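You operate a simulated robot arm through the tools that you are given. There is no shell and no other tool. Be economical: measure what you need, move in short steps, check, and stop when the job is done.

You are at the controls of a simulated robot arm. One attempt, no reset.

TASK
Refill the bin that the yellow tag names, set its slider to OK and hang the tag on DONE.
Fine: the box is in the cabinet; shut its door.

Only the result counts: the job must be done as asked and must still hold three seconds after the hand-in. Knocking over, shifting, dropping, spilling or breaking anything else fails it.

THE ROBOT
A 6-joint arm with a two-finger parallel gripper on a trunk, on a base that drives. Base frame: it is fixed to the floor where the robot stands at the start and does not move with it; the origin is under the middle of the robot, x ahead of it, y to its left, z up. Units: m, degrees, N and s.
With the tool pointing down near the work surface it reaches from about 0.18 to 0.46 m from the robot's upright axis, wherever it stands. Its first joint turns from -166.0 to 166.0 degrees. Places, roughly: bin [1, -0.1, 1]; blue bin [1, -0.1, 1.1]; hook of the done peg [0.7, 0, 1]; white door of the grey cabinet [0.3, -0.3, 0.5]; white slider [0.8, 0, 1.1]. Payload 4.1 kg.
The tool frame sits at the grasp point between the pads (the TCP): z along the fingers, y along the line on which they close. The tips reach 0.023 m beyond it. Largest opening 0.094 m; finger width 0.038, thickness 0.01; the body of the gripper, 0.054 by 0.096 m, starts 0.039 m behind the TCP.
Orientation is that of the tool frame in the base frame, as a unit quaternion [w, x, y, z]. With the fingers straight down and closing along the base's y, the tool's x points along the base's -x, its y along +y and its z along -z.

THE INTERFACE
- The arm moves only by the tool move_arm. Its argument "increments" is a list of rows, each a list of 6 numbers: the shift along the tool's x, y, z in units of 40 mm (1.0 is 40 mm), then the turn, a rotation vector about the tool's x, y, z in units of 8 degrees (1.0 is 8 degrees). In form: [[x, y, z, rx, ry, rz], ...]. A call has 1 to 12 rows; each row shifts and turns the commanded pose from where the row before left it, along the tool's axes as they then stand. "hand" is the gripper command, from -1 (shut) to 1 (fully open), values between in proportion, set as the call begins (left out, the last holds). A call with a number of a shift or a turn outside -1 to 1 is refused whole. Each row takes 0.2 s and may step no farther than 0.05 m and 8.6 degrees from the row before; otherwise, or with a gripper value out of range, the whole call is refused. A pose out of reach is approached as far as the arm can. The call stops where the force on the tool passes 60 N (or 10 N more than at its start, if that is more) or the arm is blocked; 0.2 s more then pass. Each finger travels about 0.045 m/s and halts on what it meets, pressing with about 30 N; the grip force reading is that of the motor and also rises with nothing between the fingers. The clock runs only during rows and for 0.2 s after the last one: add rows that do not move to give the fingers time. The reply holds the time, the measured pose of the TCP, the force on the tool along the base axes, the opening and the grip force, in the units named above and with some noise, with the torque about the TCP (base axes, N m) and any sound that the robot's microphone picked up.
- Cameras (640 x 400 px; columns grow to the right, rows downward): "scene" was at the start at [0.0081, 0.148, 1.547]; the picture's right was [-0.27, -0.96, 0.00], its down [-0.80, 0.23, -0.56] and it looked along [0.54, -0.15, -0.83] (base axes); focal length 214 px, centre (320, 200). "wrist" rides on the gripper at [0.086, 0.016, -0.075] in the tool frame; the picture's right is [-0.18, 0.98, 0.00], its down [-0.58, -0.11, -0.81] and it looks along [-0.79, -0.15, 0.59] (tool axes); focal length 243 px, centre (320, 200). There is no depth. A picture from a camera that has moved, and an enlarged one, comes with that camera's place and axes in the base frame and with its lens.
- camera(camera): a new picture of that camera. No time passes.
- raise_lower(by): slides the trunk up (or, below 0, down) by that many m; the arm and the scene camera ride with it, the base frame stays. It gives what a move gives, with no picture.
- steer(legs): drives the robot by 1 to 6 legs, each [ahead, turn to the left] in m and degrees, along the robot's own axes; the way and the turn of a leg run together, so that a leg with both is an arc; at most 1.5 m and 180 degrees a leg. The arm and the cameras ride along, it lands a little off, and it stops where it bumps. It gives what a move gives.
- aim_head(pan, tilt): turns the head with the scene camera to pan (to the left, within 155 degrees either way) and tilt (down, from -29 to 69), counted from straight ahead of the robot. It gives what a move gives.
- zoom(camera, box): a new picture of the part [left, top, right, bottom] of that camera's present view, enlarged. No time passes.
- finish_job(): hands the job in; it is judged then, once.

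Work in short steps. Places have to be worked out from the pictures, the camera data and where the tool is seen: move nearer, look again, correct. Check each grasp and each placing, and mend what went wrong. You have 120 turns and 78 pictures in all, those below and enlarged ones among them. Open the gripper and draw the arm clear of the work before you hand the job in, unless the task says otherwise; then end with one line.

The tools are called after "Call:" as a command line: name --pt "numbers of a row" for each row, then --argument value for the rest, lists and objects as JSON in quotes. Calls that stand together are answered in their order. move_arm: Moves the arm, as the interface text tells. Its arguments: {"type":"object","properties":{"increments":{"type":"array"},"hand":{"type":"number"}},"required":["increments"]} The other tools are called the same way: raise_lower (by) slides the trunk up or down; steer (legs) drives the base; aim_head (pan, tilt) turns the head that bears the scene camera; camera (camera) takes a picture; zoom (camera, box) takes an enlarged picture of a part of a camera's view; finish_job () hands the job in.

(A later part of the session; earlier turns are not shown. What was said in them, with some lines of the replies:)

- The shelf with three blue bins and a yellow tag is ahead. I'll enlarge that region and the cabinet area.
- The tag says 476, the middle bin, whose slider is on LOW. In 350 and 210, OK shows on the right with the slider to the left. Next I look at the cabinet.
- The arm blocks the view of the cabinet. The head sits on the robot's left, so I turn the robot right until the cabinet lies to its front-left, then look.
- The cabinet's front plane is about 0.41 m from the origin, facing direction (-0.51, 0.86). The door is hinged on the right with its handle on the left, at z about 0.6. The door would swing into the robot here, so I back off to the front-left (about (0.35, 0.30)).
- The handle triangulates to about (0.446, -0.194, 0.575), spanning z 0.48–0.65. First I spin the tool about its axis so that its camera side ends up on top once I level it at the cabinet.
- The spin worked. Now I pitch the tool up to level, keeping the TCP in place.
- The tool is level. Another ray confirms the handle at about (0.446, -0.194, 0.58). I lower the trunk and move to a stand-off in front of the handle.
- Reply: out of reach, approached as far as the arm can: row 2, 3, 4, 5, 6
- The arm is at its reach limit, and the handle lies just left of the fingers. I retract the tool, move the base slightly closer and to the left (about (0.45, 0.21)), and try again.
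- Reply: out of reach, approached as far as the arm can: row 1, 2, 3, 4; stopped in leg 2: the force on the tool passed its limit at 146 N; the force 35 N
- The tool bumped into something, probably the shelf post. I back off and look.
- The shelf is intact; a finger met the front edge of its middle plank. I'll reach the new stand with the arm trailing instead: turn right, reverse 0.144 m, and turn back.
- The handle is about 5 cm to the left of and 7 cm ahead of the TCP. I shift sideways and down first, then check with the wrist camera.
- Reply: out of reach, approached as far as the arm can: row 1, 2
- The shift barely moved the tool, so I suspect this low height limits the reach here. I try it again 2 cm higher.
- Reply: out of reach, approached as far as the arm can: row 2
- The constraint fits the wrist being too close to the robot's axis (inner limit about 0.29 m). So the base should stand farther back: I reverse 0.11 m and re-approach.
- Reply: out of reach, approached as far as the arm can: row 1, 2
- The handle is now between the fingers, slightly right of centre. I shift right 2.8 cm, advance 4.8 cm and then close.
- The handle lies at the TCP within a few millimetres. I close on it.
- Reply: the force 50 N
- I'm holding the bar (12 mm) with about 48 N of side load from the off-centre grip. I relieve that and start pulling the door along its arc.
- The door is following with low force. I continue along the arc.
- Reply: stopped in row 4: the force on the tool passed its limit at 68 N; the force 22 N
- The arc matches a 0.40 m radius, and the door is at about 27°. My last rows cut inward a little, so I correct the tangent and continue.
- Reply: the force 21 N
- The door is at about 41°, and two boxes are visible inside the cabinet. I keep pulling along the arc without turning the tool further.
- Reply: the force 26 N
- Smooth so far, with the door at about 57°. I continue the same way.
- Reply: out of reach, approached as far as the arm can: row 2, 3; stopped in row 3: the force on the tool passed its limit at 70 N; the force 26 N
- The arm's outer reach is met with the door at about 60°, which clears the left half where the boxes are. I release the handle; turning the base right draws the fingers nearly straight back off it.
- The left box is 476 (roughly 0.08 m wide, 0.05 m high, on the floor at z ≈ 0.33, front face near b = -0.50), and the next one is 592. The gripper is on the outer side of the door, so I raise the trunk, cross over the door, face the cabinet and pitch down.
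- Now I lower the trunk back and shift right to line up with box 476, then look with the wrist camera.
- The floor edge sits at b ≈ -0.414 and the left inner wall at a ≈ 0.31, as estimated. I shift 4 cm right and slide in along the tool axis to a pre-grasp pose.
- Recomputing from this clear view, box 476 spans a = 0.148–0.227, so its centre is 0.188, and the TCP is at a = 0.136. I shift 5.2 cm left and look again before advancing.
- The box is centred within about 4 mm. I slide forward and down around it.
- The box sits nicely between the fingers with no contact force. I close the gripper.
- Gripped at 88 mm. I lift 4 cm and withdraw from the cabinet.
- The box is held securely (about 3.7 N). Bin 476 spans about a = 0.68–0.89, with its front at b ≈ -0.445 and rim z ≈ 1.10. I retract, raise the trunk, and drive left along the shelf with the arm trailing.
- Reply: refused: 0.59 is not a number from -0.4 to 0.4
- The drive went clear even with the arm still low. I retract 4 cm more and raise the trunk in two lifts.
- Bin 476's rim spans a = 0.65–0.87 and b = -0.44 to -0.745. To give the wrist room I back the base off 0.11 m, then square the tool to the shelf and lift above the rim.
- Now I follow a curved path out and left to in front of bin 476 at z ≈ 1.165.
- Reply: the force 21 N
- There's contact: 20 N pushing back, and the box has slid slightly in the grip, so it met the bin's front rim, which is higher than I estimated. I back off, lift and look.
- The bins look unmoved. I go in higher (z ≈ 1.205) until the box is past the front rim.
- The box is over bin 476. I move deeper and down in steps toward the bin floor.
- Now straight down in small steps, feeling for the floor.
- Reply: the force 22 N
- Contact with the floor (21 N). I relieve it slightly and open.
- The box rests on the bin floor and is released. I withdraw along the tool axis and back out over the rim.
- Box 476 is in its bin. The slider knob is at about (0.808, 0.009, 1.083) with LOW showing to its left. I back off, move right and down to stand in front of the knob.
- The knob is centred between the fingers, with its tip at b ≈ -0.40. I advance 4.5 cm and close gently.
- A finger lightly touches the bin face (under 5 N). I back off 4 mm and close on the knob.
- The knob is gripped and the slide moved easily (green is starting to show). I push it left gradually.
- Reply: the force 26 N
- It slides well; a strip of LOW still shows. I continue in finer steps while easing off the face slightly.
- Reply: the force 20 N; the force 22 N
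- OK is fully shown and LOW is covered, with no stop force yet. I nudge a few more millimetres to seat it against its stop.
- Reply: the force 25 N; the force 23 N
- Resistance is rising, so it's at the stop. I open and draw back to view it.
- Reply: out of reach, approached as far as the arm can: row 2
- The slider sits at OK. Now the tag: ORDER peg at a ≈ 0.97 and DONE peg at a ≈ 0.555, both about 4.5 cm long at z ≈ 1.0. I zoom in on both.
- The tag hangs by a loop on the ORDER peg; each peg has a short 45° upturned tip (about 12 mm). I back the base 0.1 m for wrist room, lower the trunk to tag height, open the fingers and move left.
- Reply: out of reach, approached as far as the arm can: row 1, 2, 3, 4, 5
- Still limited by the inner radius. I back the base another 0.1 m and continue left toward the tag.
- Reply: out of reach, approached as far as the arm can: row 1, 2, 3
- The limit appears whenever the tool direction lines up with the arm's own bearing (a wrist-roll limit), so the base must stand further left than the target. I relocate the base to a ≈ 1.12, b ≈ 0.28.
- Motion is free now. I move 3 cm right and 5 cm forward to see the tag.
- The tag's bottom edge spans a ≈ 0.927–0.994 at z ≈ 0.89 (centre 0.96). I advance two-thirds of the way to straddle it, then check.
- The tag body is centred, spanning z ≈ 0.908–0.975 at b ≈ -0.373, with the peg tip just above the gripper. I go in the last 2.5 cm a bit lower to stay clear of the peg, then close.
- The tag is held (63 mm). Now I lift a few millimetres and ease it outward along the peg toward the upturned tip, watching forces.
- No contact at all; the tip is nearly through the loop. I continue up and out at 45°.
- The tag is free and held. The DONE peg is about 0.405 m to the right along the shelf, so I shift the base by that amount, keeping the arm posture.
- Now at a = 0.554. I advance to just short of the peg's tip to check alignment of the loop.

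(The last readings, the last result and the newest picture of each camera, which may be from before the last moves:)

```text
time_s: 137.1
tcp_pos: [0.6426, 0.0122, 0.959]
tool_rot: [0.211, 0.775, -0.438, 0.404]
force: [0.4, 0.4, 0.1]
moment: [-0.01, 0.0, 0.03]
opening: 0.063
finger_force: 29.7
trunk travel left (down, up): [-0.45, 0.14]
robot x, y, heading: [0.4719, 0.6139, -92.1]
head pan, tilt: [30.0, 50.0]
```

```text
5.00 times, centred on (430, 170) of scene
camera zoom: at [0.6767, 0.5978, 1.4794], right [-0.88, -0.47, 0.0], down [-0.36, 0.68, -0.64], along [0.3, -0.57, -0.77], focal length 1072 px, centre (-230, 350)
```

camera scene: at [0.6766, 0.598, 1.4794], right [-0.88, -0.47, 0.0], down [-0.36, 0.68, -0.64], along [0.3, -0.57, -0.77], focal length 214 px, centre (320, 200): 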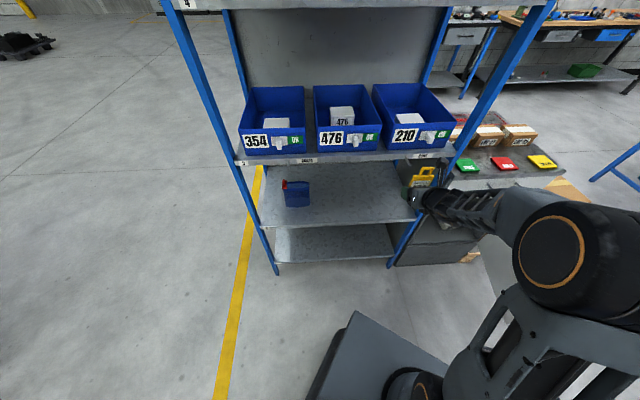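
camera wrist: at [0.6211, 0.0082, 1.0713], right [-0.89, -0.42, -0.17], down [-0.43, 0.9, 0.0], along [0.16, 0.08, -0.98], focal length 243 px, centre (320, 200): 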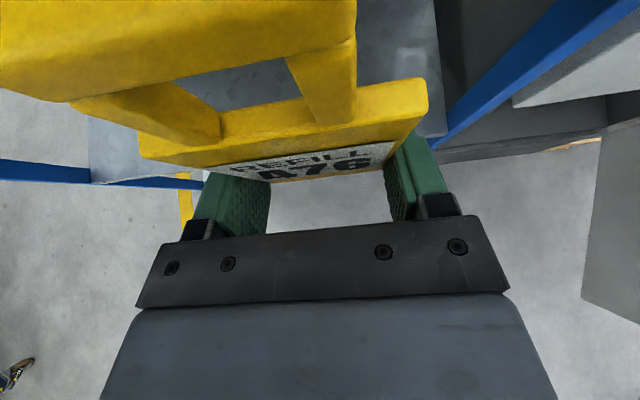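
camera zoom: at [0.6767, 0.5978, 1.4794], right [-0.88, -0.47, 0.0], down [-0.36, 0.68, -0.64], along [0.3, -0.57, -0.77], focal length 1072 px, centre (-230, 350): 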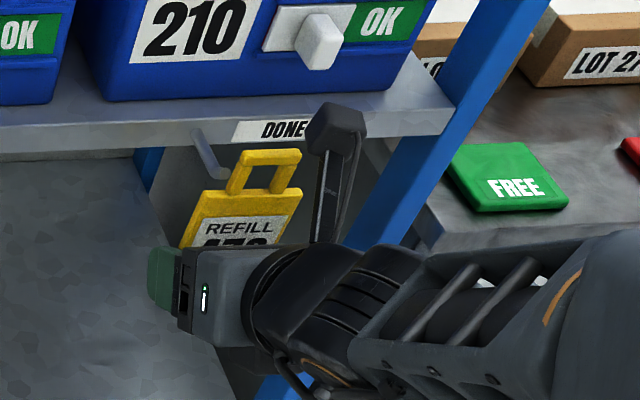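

From the head-camera zoom, the loop (a ≈ 0.562) and peg (a ≈ 0.56) line up within about 3 mm. I mirror the removal path: raise 8 mm, then in and down at 45°, and look when the tip should be entering the loop.

Call:
move_arm --pt "0.18 -0.04 -0.12 0 0 0" --pt "-0.05 0 0.4 0 0 0" --pt "-0.05 0 0.35 0 0 0" --pt "-0.05 0 0.25 0 0 0"

Call:
camera --camera "wrist"

```text
time_s: 138.1
tcp_pos: [0.6595, -0.0112, 0.9409]
tool_rot: [0.211, 0.775, -0.439, 0.402]
force: [-5.3, 8.7, 1.0]
moment: [-0.55, -0.38, 0.03]
opening: 0.063
finger_force: 30.3
trunk travel left (down, up): [-0.45, 0.14]
robot x, y, heading: [0.4707, 0.6102, -92.2]
head pan, tilt: [30.0, 50.0]
```

```text
14 pictures are left
camera wrist: at [0.6374, -0.0148, 1.0528], right [-0.89, -0.42, -0.17], down [-0.43, 0.9, 0.01], along [0.16, 0.08, -0.98], focal length 243 px, centre (320, 200)
```

wrist: 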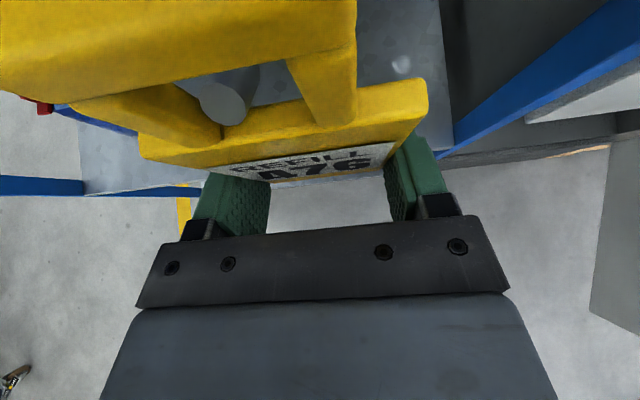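

The tip is at the loop opening, aligned laterally but touching the tag's back edge (10 N). This peg is a few millimetres deeper, so I raise 6 mm, then move in.

Call:
move_arm --pt "-0.03 0 -0.05 0 0 0" --pt "0.14 0 -0.1 0 0 0"

Call:
move_arm --pt "0.07 0 0.1 0 0 0" --pt "0.05 0 0.1 0 0 0"

Call:
camera --camera "wrist"

```text
time_s: 138.7
tcp_pos: [0.6579, -0.012, 0.9471]
tool_rot: [0.211, 0.775, -0.438, 0.403]
force: [0.2, -0.1, 0.7]
moment: [0.02, 0.02, 0.02]
opening: 0.063
finger_force: 29.8
trunk travel left (down, up): [-0.45, 0.14]
robot x, y, heading: [0.4709, 0.6098, -92.2]
head pan, tilt: [30.0, 50.0]
```

```text
time_s: 139.3
tcp_pos: [0.6628, -0.0188, 0.947]
tool_rot: [0.211, 0.776, -0.438, 0.403]
force: [-8.8, 14.1, -0.1]
moment: [-0.8, -0.49, 0.03]
opening: 0.0636
finger_force: 29.9
trunk travel left (down, up): [-0.45, 0.14]
robot x, y, heading: [0.4743, 0.6102, -92.3]
head pan, tilt: [30.0, 50.0]
```

```text
13 pictures are left
camera wrist: at [0.6401, -0.0213, 1.0593], right [-0.89, -0.42, -0.17], down [-0.43, 0.9, 0.0], along [0.16, 0.08, -0.98], focal length 243 px, centre (320, 200)
```

wrist: 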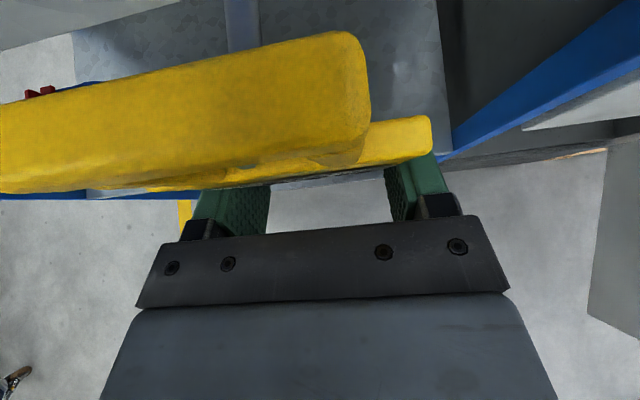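

The peg pushed the tag so it tilted in the grip (top outward). I back off 3 cm and look from the head camera to judge the tilt.

Call:
move_arm --pt "-0.2 0 -0.3 0 0 0" --pt "-0.25 0 -0.35 0 0 0"

Call:
zoom --camera "scene" --box '[390, 135, 465, 195]'

Call:
camera --camera "wrist"

```text
time_s: 139.9
tcp_pos: [0.6463, 0.008, 0.9472]
tool_rot: [0.211, 0.775, -0.438, 0.403]
force: [0.3, 0.9, -0.5]
moment: [0.03, 0.0, 0.0]
opening: 0.0634
finger_force: 29.6
trunk travel left (down, up): [-0.45, 0.14]
robot x, y, heading: [0.4698, 0.6147, -92.3]
head pan, tilt: [30.0, 50.0]
```

```text
6.67 times, centred on (428, 165) of scene
camera zoom: at [0.6764, 0.598, 1.4794], right [-0.88, -0.47, 0.0], down [-0.36, 0.68, -0.64], along [0.3, -0.57, -0.77], focal length 1430 px, centre (-397, 433)
```

zoom: 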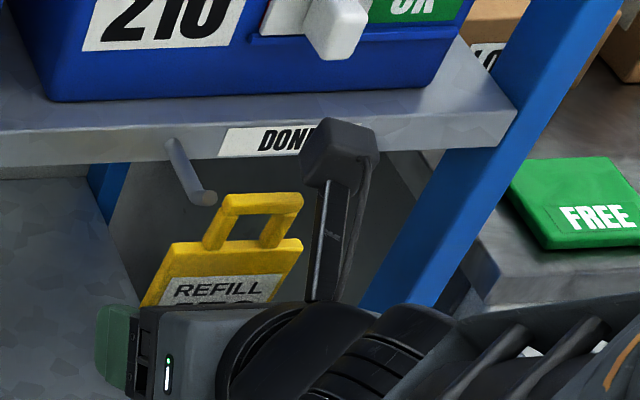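

```text
11 pictures are left
camera wrist: at [0.625, 0.0049, 1.0599], right [-0.89, -0.42, -0.17], down [-0.43, 0.9, 0.0], along [0.16, 0.08, -0.98], focal length 243 px, centre (320, 200)
```

wrist: 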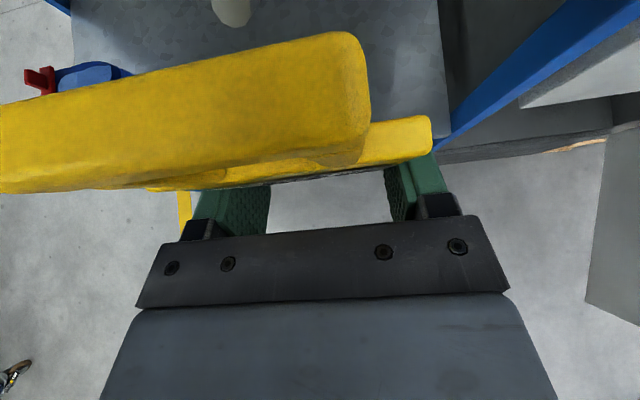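

Torque readings put both contacts at TCP + 6 cm, the tag's body top edge, so the tag was too high for the tip (z ≈ 1.01). I pitch 7° to undo the tilt, go 12 mm lower and 3 mm left, and feel forward again.

Call:
move_arm --pt "0 -0.075 0 0 -0.9 0" --pt "-0.22 0 0.204 0 0 0" --pt "0.204 0 0.22 0 0 0" --pt "0.17 0 0.18 0 0 0"

Call:
camera --camera "wrist"

```text
time_s: 140.9
tcp_pos: [0.6599, -0.0097, 0.9337]
tool_rot: [0.183, 0.799, -0.45, 0.354]
force: [-0.1, -0.7, -0.7]
moment: [0.01, 0.02, 0.0]
opening: 0.0633
finger_force: 30.3
trunk travel left (down, up): [-0.45, 0.14]
robot x, y, heading: [0.4736, 0.6107, -92.2]
head pan, tilt: [30.0, 50.0]
```

```text
10 pictures are left
camera wrist: at [0.6461, -0.0238, 1.0469], right [-0.9, -0.41, -0.16], down [-0.43, 0.89, 0.13], along [0.09, 0.18, -0.98], focal length 243 px, centre (320, 200)
```

wrist: 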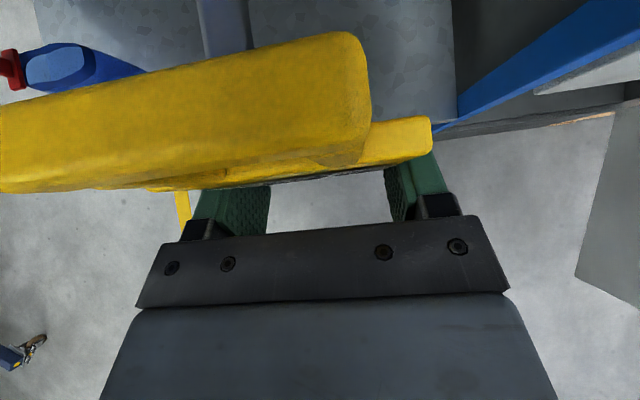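

No contact; the peg shows directly behind the bar. I keep feeling inward in small steps.

Call:
move_arm --pt "0.085 0 0.09 0 0 0" --pt "0.085 0 0.09 0 0 0"

Call:
move_arm --pt "0.07 0 0.075 0 0 0"

```text
time_s: 141.5
tcp_pos: [0.6652, -0.0163, 0.9335]
tool_rot: [0.183, 0.799, -0.451, 0.353]
force: [0.3, 0.5, -1.6]
moment: [0.01, 0.02, -0.01]
opening: 0.0632
finger_force: 30.2
trunk travel left (down, up): [-0.45, 0.14]
robot x, y, heading: [0.4704, 0.6098, -92.1]
head pan, tilt: [30.0, 50.0]
```

```text
time_s: 141.9
tcp_pos: [0.6669, -0.0209, 0.9346]
tool_rot: [0.183, 0.799, -0.45, 0.353]
force: [-0.2, -0.1, -0.3]
moment: [-0.01, 0.02, 0.04]
opening: 0.0632
finger_force: 30.1
trunk travel left (down, up): [-0.45, 0.14]
robot x, y, heading: [0.4733, 0.6142, -92.2]
head pan, tilt: [30.0, 50.0]
```

No contact though already past the earlier contact depth, so the tip should be through the loop. I verify with the head camera.

Call:
zoom --camera "scene" --box '[395, 140, 455, 185]'

```text
8.89 times, centred on (425, 162) of scene
camera zoom: at [0.6765, 0.598, 1.4795], right [-0.88, -0.47, 0.0], down [-0.36, 0.68, -0.64], along [0.3, -0.57, -0.77], focal length 1906 px, centre (-613, 533)
```

zoom: 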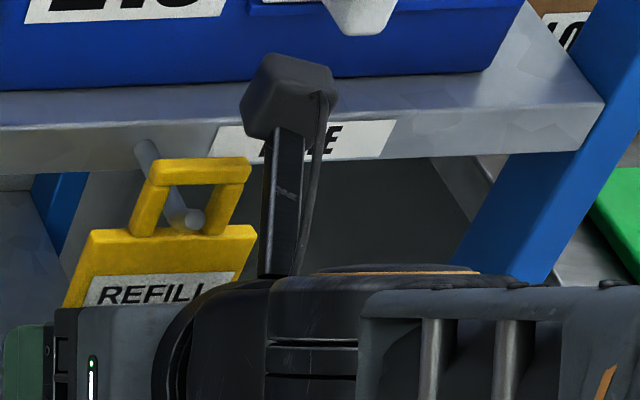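

The peg is through the loop with its tip in front. I move in and down until the bar rests on the peg.

Call:
move_arm --pt "0.03 0 0.178 0 0 0" --pt "0.03 0 0.178 0 0 0"

Call:
move_arm --pt "-0.06 0 0.056 0 0 0"

Call:
move_arm --pt "-0.05 0 0.047 0 0 0"

```text
time_s: 142.5
tcp_pos: [0.6738, -0.0306, 0.9253]
tool_rot: [0.184, 0.798, -0.451, 0.354]
force: [-0.1, -0.3, -0.1]
moment: [-0.01, 0.02, 0.03]
opening: 0.0633
finger_force: 30.2
trunk travel left (down, up): [-0.45, 0.14]
robot x, y, heading: [0.4732, 0.6117, -92.0]
head pan, tilt: [30.0, 50.0]
```

```text
time_s: 142.9
tcp_pos: [0.6747, -0.0314, 0.9245]
tool_rot: [0.184, 0.799, -0.451, 0.354]
force: [0.0, -0.3, 4.0]
moment: [0.03, -0.02, 0.0]
opening: 0.0632
finger_force: 29.9
trunk travel left (down, up): [-0.45, 0.14]
robot x, y, heading: [0.4693, 0.6127, -92.1]
head pan, tilt: [30.0, 50.0]
```

```text
time_s: 143.3
tcp_pos: [0.6719, -0.0309, 0.9229]
tool_rot: [0.184, 0.799, -0.449, 0.356]
force: [0.1, -3.5, 13.7]
moment: [0.11, -0.02, -0.01]
opening: 0.0634
finger_force: 29.5
trunk travel left (down, up): [-0.45, 0.14]
robot x, y, heading: [0.4718, 0.6127, -92.2]
head pan, tilt: [30.0, 50.0]
```

The bar rests on the peg (13 N at z ≈ 0.923, the same height as on the ORDER peg). I open the hand and retreat straight outward.

Call:
move_arm --pt "0 0 0 0 0 0" --pt "0 0 0 0 0 0" --pt "0 0 0 0 0 0" --hand 1

Call:
move_arm --pt "-0.42 0 -0.37 0 0 0" --pt "-0.55 0 -0.5 0 0 0" --pt "-0.55 0 -0.5 0 0 0" --pt "-0.55 0 -0.5 0 0 0"

Call:
camera --camera "scene"

```text
time_s: 144.1
tcp_pos: [0.6734, -0.0312, 0.9202]
tool_rot: [0.183, 0.799, -0.451, 0.354]
force: [0.4, 0.2, 0.3]
moment: [-0.01, 0.01, 0.01]
opening: 0.0938
finger_force: 0.1
trunk travel left (down, up): [-0.45, 0.14]
robot x, y, heading: [0.475, 0.6116, -92.3]
head pan, tilt: [30.0, 50.0]
```

```text
time_s: 145.1
tcp_pos: [0.617, 0.0636, 0.9115]
tool_rot: [0.183, 0.799, -0.45, 0.354]
force: [-0.1, 0.2, -0.5]
moment: [0.0, 0.0, -0.01]
opening: 0.0938
finger_force: 0.1
trunk travel left (down, up): [-0.45, 0.14]
robot x, y, heading: [0.4766, 0.612, -92.3]
head pan, tilt: [30.0, 50.0]
```

```text
8 pictures are left
camera scene: at [0.6765, 0.5981, 1.4794], right [-0.88, -0.47, 0.0], down [-0.36, 0.68, -0.64], along [0.3, -0.57, -0.77], focal length 214 px, centre (320, 200)
```

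scene: 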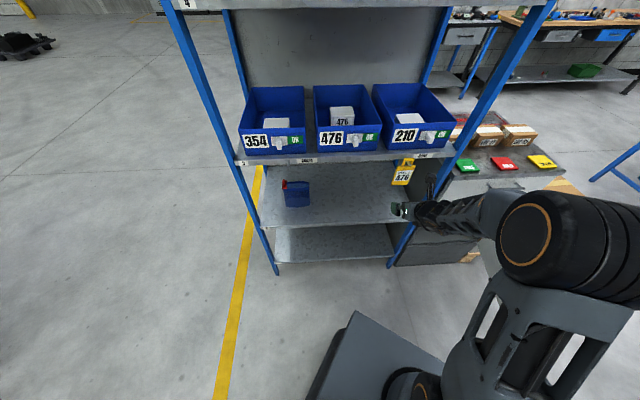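

The tag hangs on DONE and the sliders and boxes look right. Last job is the door: I level the tool, pull the arm back to the right, close the fingers and yaw left so I can push the door from its outer side.

Call:
move_arm --pt "0 0 0 0 0.9 0" --pt "0 0 0 0 0.9 0" --pt "0 0 0 0 0.9 0" --pt "0 0 0 0 0.9 0" --pt "0 0 0 0 0.9 0" --pt "0 0 0 0 0.85 0" --hand -1

Call:
move_arm --pt "0 0.74 -0.96 0 0 0" --pt "0 0.74 -0.96 0 0 0" --pt "0 0.74 -0.96 0 0 0" --pt "0 0.74 -0.96 0 0 0" --pt "0 0.74 -0.96 0 0 0" --pt "0 0.74 -0.96 0 0 0" --pt "0 0.74 -0.96 0 0 0" --pt "0 0.74 -0.96 0 0 0" --pt "0 0.74 -0.96 0 0 0" --pt "0 0.74 -0.96 0 0 0"

Call:
move_arm --pt "0 0 0 0.9 0 0" --pt "0 0 0 0.9 0 0" --pt "0 0 0 0.9 0 0"

```text
time_s: 146.5
tcp_pos: [0.6149, 0.0632, 0.911]
tool_rot: [0.336, 0.614, -0.352, 0.621]
force: [0.2, 0.0, -0.4]
moment: [0.0, -0.01, -0.01]
opening: 0.0
finger_force: 29.6
trunk travel left (down, up): [-0.45, 0.14]
robot x, y, heading: [0.4741, 0.6112, -92.2]
head pan, tilt: [30.0, 50.0]
```

```text
time_s: 148.7
tcp_pos: [0.1597, 0.2347, 0.9056]
tool_rot: [0.335, 0.615, -0.352, 0.621]
force: [0.0, -0.7, 0.5]
moment: [0.02, -0.05, -0.03]
opening: 0.0
finger_force: 29.7
trunk travel left (down, up): [-0.45, 0.14]
robot x, y, heading: [0.4685, 0.6124, -92.1]
head pan, tilt: [30.0, 50.0]
```

```text
time_s: 149.5
tcp_pos: [0.1621, 0.2342, 0.9047]
tool_rot: [0.213, 0.667, -0.23, 0.676]
force: [-0.6, -0.8, -0.2]
moment: [-0.02, -0.03, -0.01]
opening: 0.0
finger_force: 29.9
trunk travel left (down, up): [-0.45, 0.14]
robot x, y, heading: [0.4748, 0.613, -92.1]
head pan, tilt: [30.0, 50.0]
```

Now I drive the base to its door-closing stance at about (0.363, 0.287), with the arm passing above the door.

Call:
steer --legs '[[0, -17], [0.344, 0], [0, 17]]'

Call:
aim_head --pan 0 --tilt 55

Call:
camera --camera "wrist"

```text
time_s: 153.7
tcp_pos: [0.0433, -0.0882, 0.9073]
tool_rot: [0.215, 0.667, -0.231, 0.675]
force: [0.5, 0.1, -0.6]
moment: [0.01, -0.01, 0.01]
opening: 0.0
finger_force: 30.3
trunk travel left (down, up): [-0.45, 0.14]
robot x, y, heading: [0.3562, 0.2855, -92.2]
head pan, tilt: [30.0, 50.0]
```

```text
time_s: 154.7
tcp_pos: [0.0446, -0.0896, 0.9054]
tool_rot: [0.215, 0.667, -0.231, 0.675]
force: [-0.5, -0.6, 0.7]
moment: [0.0, -0.01, -0.03]
opening: 0.0002
finger_force: 29.8
trunk travel left (down, up): [-0.45, 0.14]
robot x, y, heading: [0.353, 0.2842, -92.3]
head pan, tilt: [0.0, 55.0]
```

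```text
7 pictures are left
camera wrist: at [-0.0274, -0.0607, 0.9905], right [-0.59, -0.78, -0.21], down [-0.57, 0.58, -0.58], along [0.58, -0.22, -0.79], focal length 243 px, centre (320, 200)
```

wrist: 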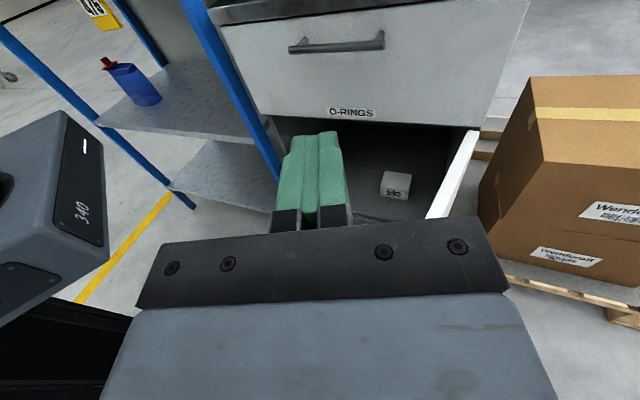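

The door actually stands at about 77°, and my fingers are on its inner side. I need a stance further right and back, with the door free to swing: drive to about (-0.04, 0.46) via a right turn so the arm stays clear.

Call:
steer --legs '[[0, -112], [0.436, 0], [0, 112]]'

Call:
raise_lower --by -0.3

Call:
camera --camera "wrist"

```text
time_s: 166.7
tcp_pos: [-0.3358, 0.0749, 0.9051]
tool_rot: [0.202, 0.671, -0.219, 0.679]
force: [-0.3, -0.3, 0.7]
moment: [0.01, 0.02, 0.02]
opening: 0.0
finger_force: 29.8
trunk travel left (down, up): [-0.45, 0.14]
robot x, y, heading: [-0.0389, 0.4615, -90.3]
head pan, tilt: [0.0, 55.0]
```

```text
time_s: 169.7
tcp_pos: [-0.3353, 0.0742, 0.6062]
tool_rot: [0.203, 0.671, -0.219, 0.679]
force: [0.7, 0.1, 0.2]
moment: [0.0, -0.02, 0.02]
opening: 0.0
finger_force: 29.9
trunk travel left (down, up): [-0.15, 0.44]
robot x, y, heading: [-0.0349, 0.4629, -90.3]
head pan, tilt: [0.0, 55.0]
```

```text
6 pictures are left
camera wrist: at [-0.4076, 0.1017, 0.6905], right [-0.56, -0.8, -0.21], down [-0.59, 0.56, -0.58], along [0.59, -0.2, -0.79], focal length 243 px, centre (320, 200)
```

wrist: 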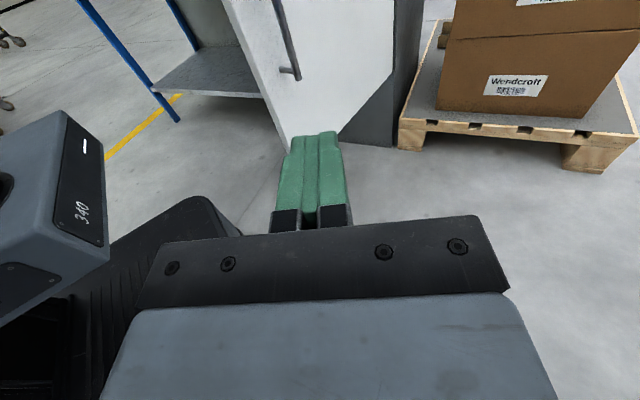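

The door's outer face and handle are in view ahead. I advance to beside the door's outer face, about 30 cm from the hinge.

Call:
move_arm --pt "0 0.13 0.96 0 0 0" --pt "0 0.13 0.96 0 0 0" --pt "0 0.13 0.96 0 0 0" --pt "0 0.13 0.96 0 0 0" --pt "0 0.13 0.96 0 0 0" --pt "0 0.13 0.96 0 0 0" --pt "0 0.13 0.96 0 0 0" --pt "0 0.13 0.96 0 0 0"

Call:
camera --camera "wrist"

```text
time_s: 171.5
tcp_pos: [-0.1074, -0.1322, 0.6068]
tool_rot: [0.203, 0.67, -0.22, 0.679]
force: [0.0, 0.3, 0.4]
moment: [-0.03, 0.02, -0.02]
opening: 0.0
finger_force: 29.6
trunk travel left (down, up): [-0.15, 0.44]
robot x, y, heading: [-0.0357, 0.4653, -90.6]
head pan, tilt: [0.0, 55.0]
```

```text
5 pictures are left
camera wrist: at [-0.1795, -0.1066, 0.6914], right [-0.56, -0.8, -0.21], down [-0.59, 0.56, -0.58], along [0.59, -0.2, -0.79], focal length 243 px, centre (320, 200)
```

wrist: 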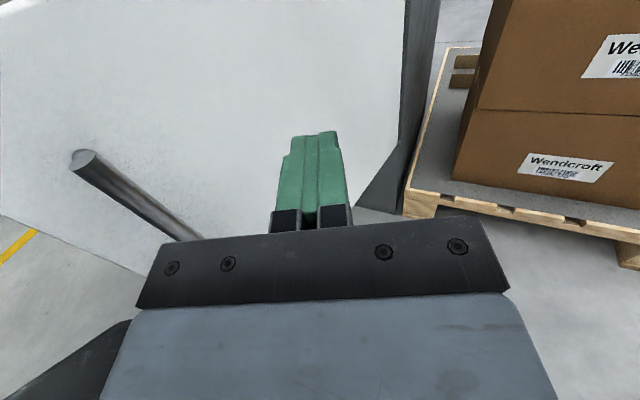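

The fingers face the door's outer side with the handle to their left. I drive forward 0.12 m, which moves the TCP nearer the hinge and away from the handle, then push the door along its arc.

Call:
steer --legs '[[0.12, 0]]'

Call:
move_arm --pt "0 -0.71 0.58 0 0 0" --pt "0 -0.71 0.58 0 0 0" --pt "0 -0.71 0.58 0 0 0" --pt "0 -0.71 0.58 0 0 0" --pt "0 -0.51 0.53 0 0 0" --pt "0 -0.51 0.53 0 0 0"

```text
time_s: 172.8
tcp_pos: [-0.1096, -0.2511, 0.6069]
tool_rot: [0.203, 0.67, -0.22, 0.679]
force: [0.2, 1.2, 0.1]
moment: [0.05, 0.03, 0.01]
opening: 0.0
finger_force: 29.7
trunk travel left (down, up): [-0.15, 0.44]
robot x, y, heading: [-0.0382, 0.3426, -90.4]
head pan, tilt: [0.0, 55.0]
```

```text
time_s: 174.2
tcp_pos: [0.0884, -0.2021, 0.611]
tool_rot: [0.204, 0.67, -0.221, 0.679]
force: [-0.3, 0.1, -0.6]
moment: [0.0, -0.02, 0.01]
opening: 0.0
finger_force: 30.1
trunk travel left (down, up): [-0.15, 0.44]
robot x, y, heading: [-0.037, 0.3446, -90.6]
head pan, tilt: [0.0, 55.0]
```

Little resistance. I continue along the arc.

Call:
move_arm --pt "0 -0.3 0.575 0 0 0" --pt "0 -0.3 0.575 0 0 0" --pt "0 -0.155 0.63 0 0 0" --pt "0 -0.155 0.63 0 0 0"

Call:
camera --camera "wrist"

```text
time_s: 175.2
tcp_pos: [0.1896, -0.2286, 0.6123]
tool_rot: [0.203, 0.67, -0.22, 0.679]
force: [0.0, 0.0, -0.3]
moment: [0.03, 0.01, 0.02]
opening: 0.0
finger_force: 30.2
trunk travel left (down, up): [-0.15, 0.44]
robot x, y, heading: [-0.037, 0.3444, -90.1]
head pan, tilt: [0.0, 55.0]
```

```text
4 pictures are left
camera wrist: at [0.1177, -0.2018, 0.6976], right [-0.56, -0.8, -0.21], down [-0.59, 0.56, -0.58], along [0.59, -0.2, -0.79], focal length 243 px, centre (320, 200)
```

wrist: 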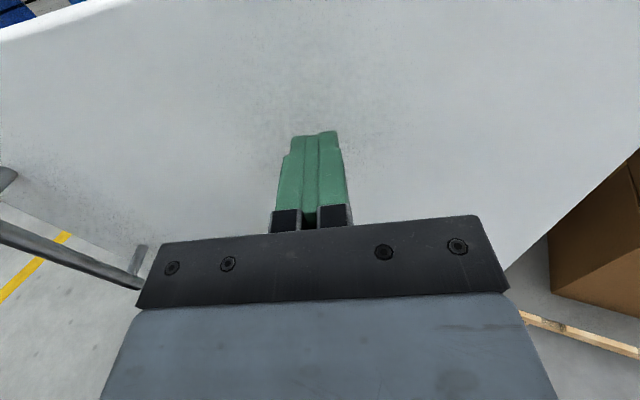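

The door is moving ahead of the fingers. I push the last 30° home.

Call:
move_arm --pt "0 0.02 0.65 0 0 0" --pt "0 0.02 0.65 0 0 0" --pt "0 0.19 0.6 0 0 0" --pt "0 0.19 0.5 0 0 0"

Call:
move_arm --pt "0 0.06 0.2 0 0 0" --pt "0 0.06 0.2 0 0 0" --pt "0 0.06 0.2 0 0 0"

```text
time_s: 176.2
tcp_pos: [0.2595, -0.2958, 0.614]
tool_rot: [0.204, 0.671, -0.22, 0.679]
force: [-1.2, 0.5, -0.4]
moment: [0.03, -0.04, -0.02]
opening: 0.0
finger_force: 30.0
trunk travel left (down, up): [-0.15, 0.44]
robot x, y, heading: [-0.0377, 0.3426, -90.4]
head pan, tilt: [0.0, 55.0]
```

```text
time_s: 176.7
tcp_pos: [0.2631, -0.3012, 0.6139]
tool_rot: [0.202, 0.67, -0.219, 0.68]
force: [-17.9, 31.2, 11.1]
moment: [-0.49, -0.31, 0.05]
opening: 0.0001
finger_force: 29.7
trunk travel left (down, up): [-0.15, 0.44]
robot x, y, heading: [-0.0364, 0.343, -90.4]
head pan, tilt: [0.0, 55.0]
stopped in row 2: the force on the tool passed its limit at 78 N (the readings are from after the stop); the commanded pose is now the measured one
```

A firm stop at b ≈ -0.414, the cabinet's front plane, so the door is shut. I retract the arm and check.

Call:
move_arm --pt "0 0.1 -0.6 0 0 0" --pt "0 0.2 -0.9 0 0 0" --pt "0 0.2 -0.9 0 0 0" --pt "0 0.2 -0.9 0 0 0" --pt "0 0.2 -0.9 0 0 0" --hand 1

Call:
camera --camera "wrist"

```text
time_s: 177.9
tcp_pos: [0.1051, -0.2352, 0.6088]
tool_rot: [0.201, 0.672, -0.22, 0.678]
force: [0.7, 0.6, -0.6]
moment: [0.05, 0.0, 0.0]
opening: 0.0938
finger_force: 0.1
trunk travel left (down, up): [-0.15, 0.44]
robot x, y, heading: [-0.04, 0.344, -90.5]
head pan, tilt: [0.0, 55.0]
```

```text
3 pictures are left
camera wrist: at [0.0333, -0.2103, 0.6947], right [-0.56, -0.8, -0.21], down [-0.59, 0.56, -0.58], along [0.58, -0.2, -0.79], focal length 243 px, centre (320, 200)
```

wrist: 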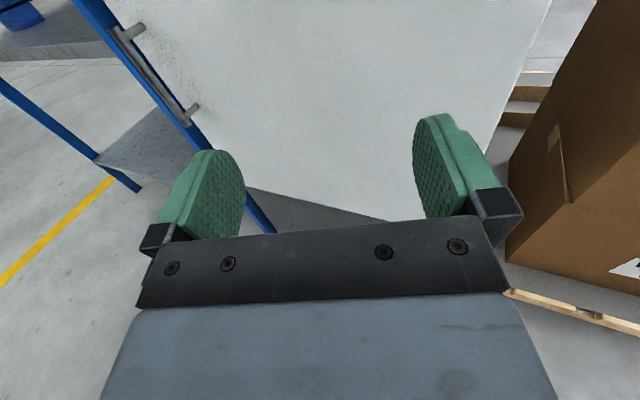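

The door looks shut. I back the base away, raise the trunk for a view, and take a final overview with the head camera.

Call:
steer --legs '[[-0.25, 0]]'

Call:
raise_lower --by 0.3

Call:
aim_head --pan 40 --tilt 40

Call:
camera --camera "scene"

```text
time_s: 179.7
tcp_pos: [0.1077, 0.0106, 0.6109]
tool_rot: [0.2, 0.672, -0.221, 0.678]
force: [0.2, -0.3, 0.1]
moment: [0.01, 0.03, -0.03]
opening: 0.0941
finger_force: 0.1
trunk travel left (down, up): [-0.15, 0.44]
robot x, y, heading: [-0.0352, 0.5903, -90.3]
head pan, tilt: [0.0, 55.0]
```

```text
time_s: 182.7
tcp_pos: [0.1089, 0.0114, 0.9096]
tool_rot: [0.2, 0.672, -0.221, 0.678]
force: [0.4, 0.2, -0.3]
moment: [0.01, -0.04, 0.03]
opening: 0.094
finger_force: 0.0
trunk travel left (down, up): [-0.45, 0.14]
robot x, y, heading: [-0.0372, 0.5952, -90.5]
head pan, tilt: [0.0, 55.0]
```

```text
time_s: 183.8
tcp_pos: [0.1085, 0.0103, 0.9091]
tool_rot: [0.199, 0.672, -0.22, 0.678]
force: [-0.3, 0.1, 0.0]
moment: [0.05, 0.01, 0.01]
opening: 0.0939
finger_force: 0.1
trunk travel left (down, up): [-0.45, 0.14]
robot x, y, heading: [-0.0364, 0.5896, -90.3]
head pan, tilt: [40.0, 40.0]
```

```text
2 pictures are left
camera scene: at [0.1851, 0.586, 1.4936], right [-0.77, -0.64, 0.0], down [-0.41, 0.5, -0.77], along [0.49, -0.59, -0.64], focal length 214 px, centre (320, 200)
```

scene: 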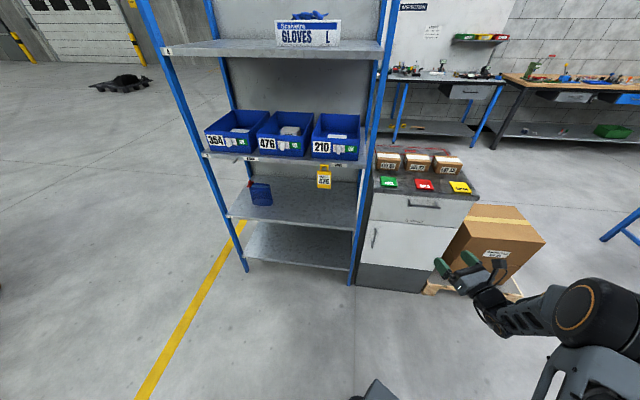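

Call:
zoom --camera "scene" --box '[195, 95, 475, 295]'

```text
2.00 times, centred on (335, 195) of scene
camera zoom: at [0.1851, 0.586, 1.4936], right [-0.77, -0.64, 0.0], down [-0.41, 0.5, -0.77], along [0.49, -0.59, -0.64], focal length 429 px, centre (290, 210)
```

zoom: 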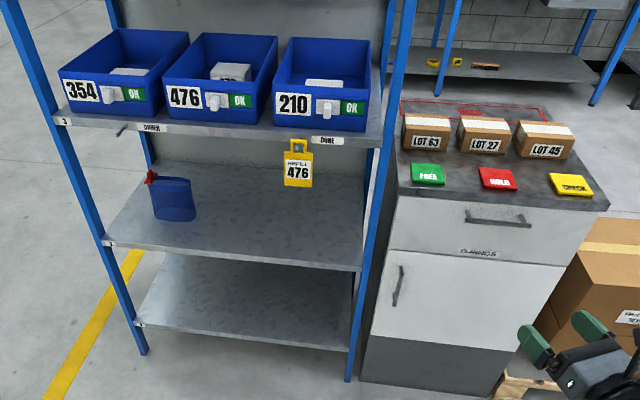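

The picture shows it all in place: the door is flush, bin 476 is refilled, its slider is on OK, and the tag hangs on DONE. The arm is clear and the gripper is open, so I hand in.

Call:
finish_job

```text
The job is handed in.
```

I refilled bin 476 with the box from the cabinet, set its slider to OK, hung the tag on the DONE peg and shut the cabinet door. Along the way a finger bumped the shelf's middle plank and the box touched the bin's front rim. Nothing looked moved in the final picture.
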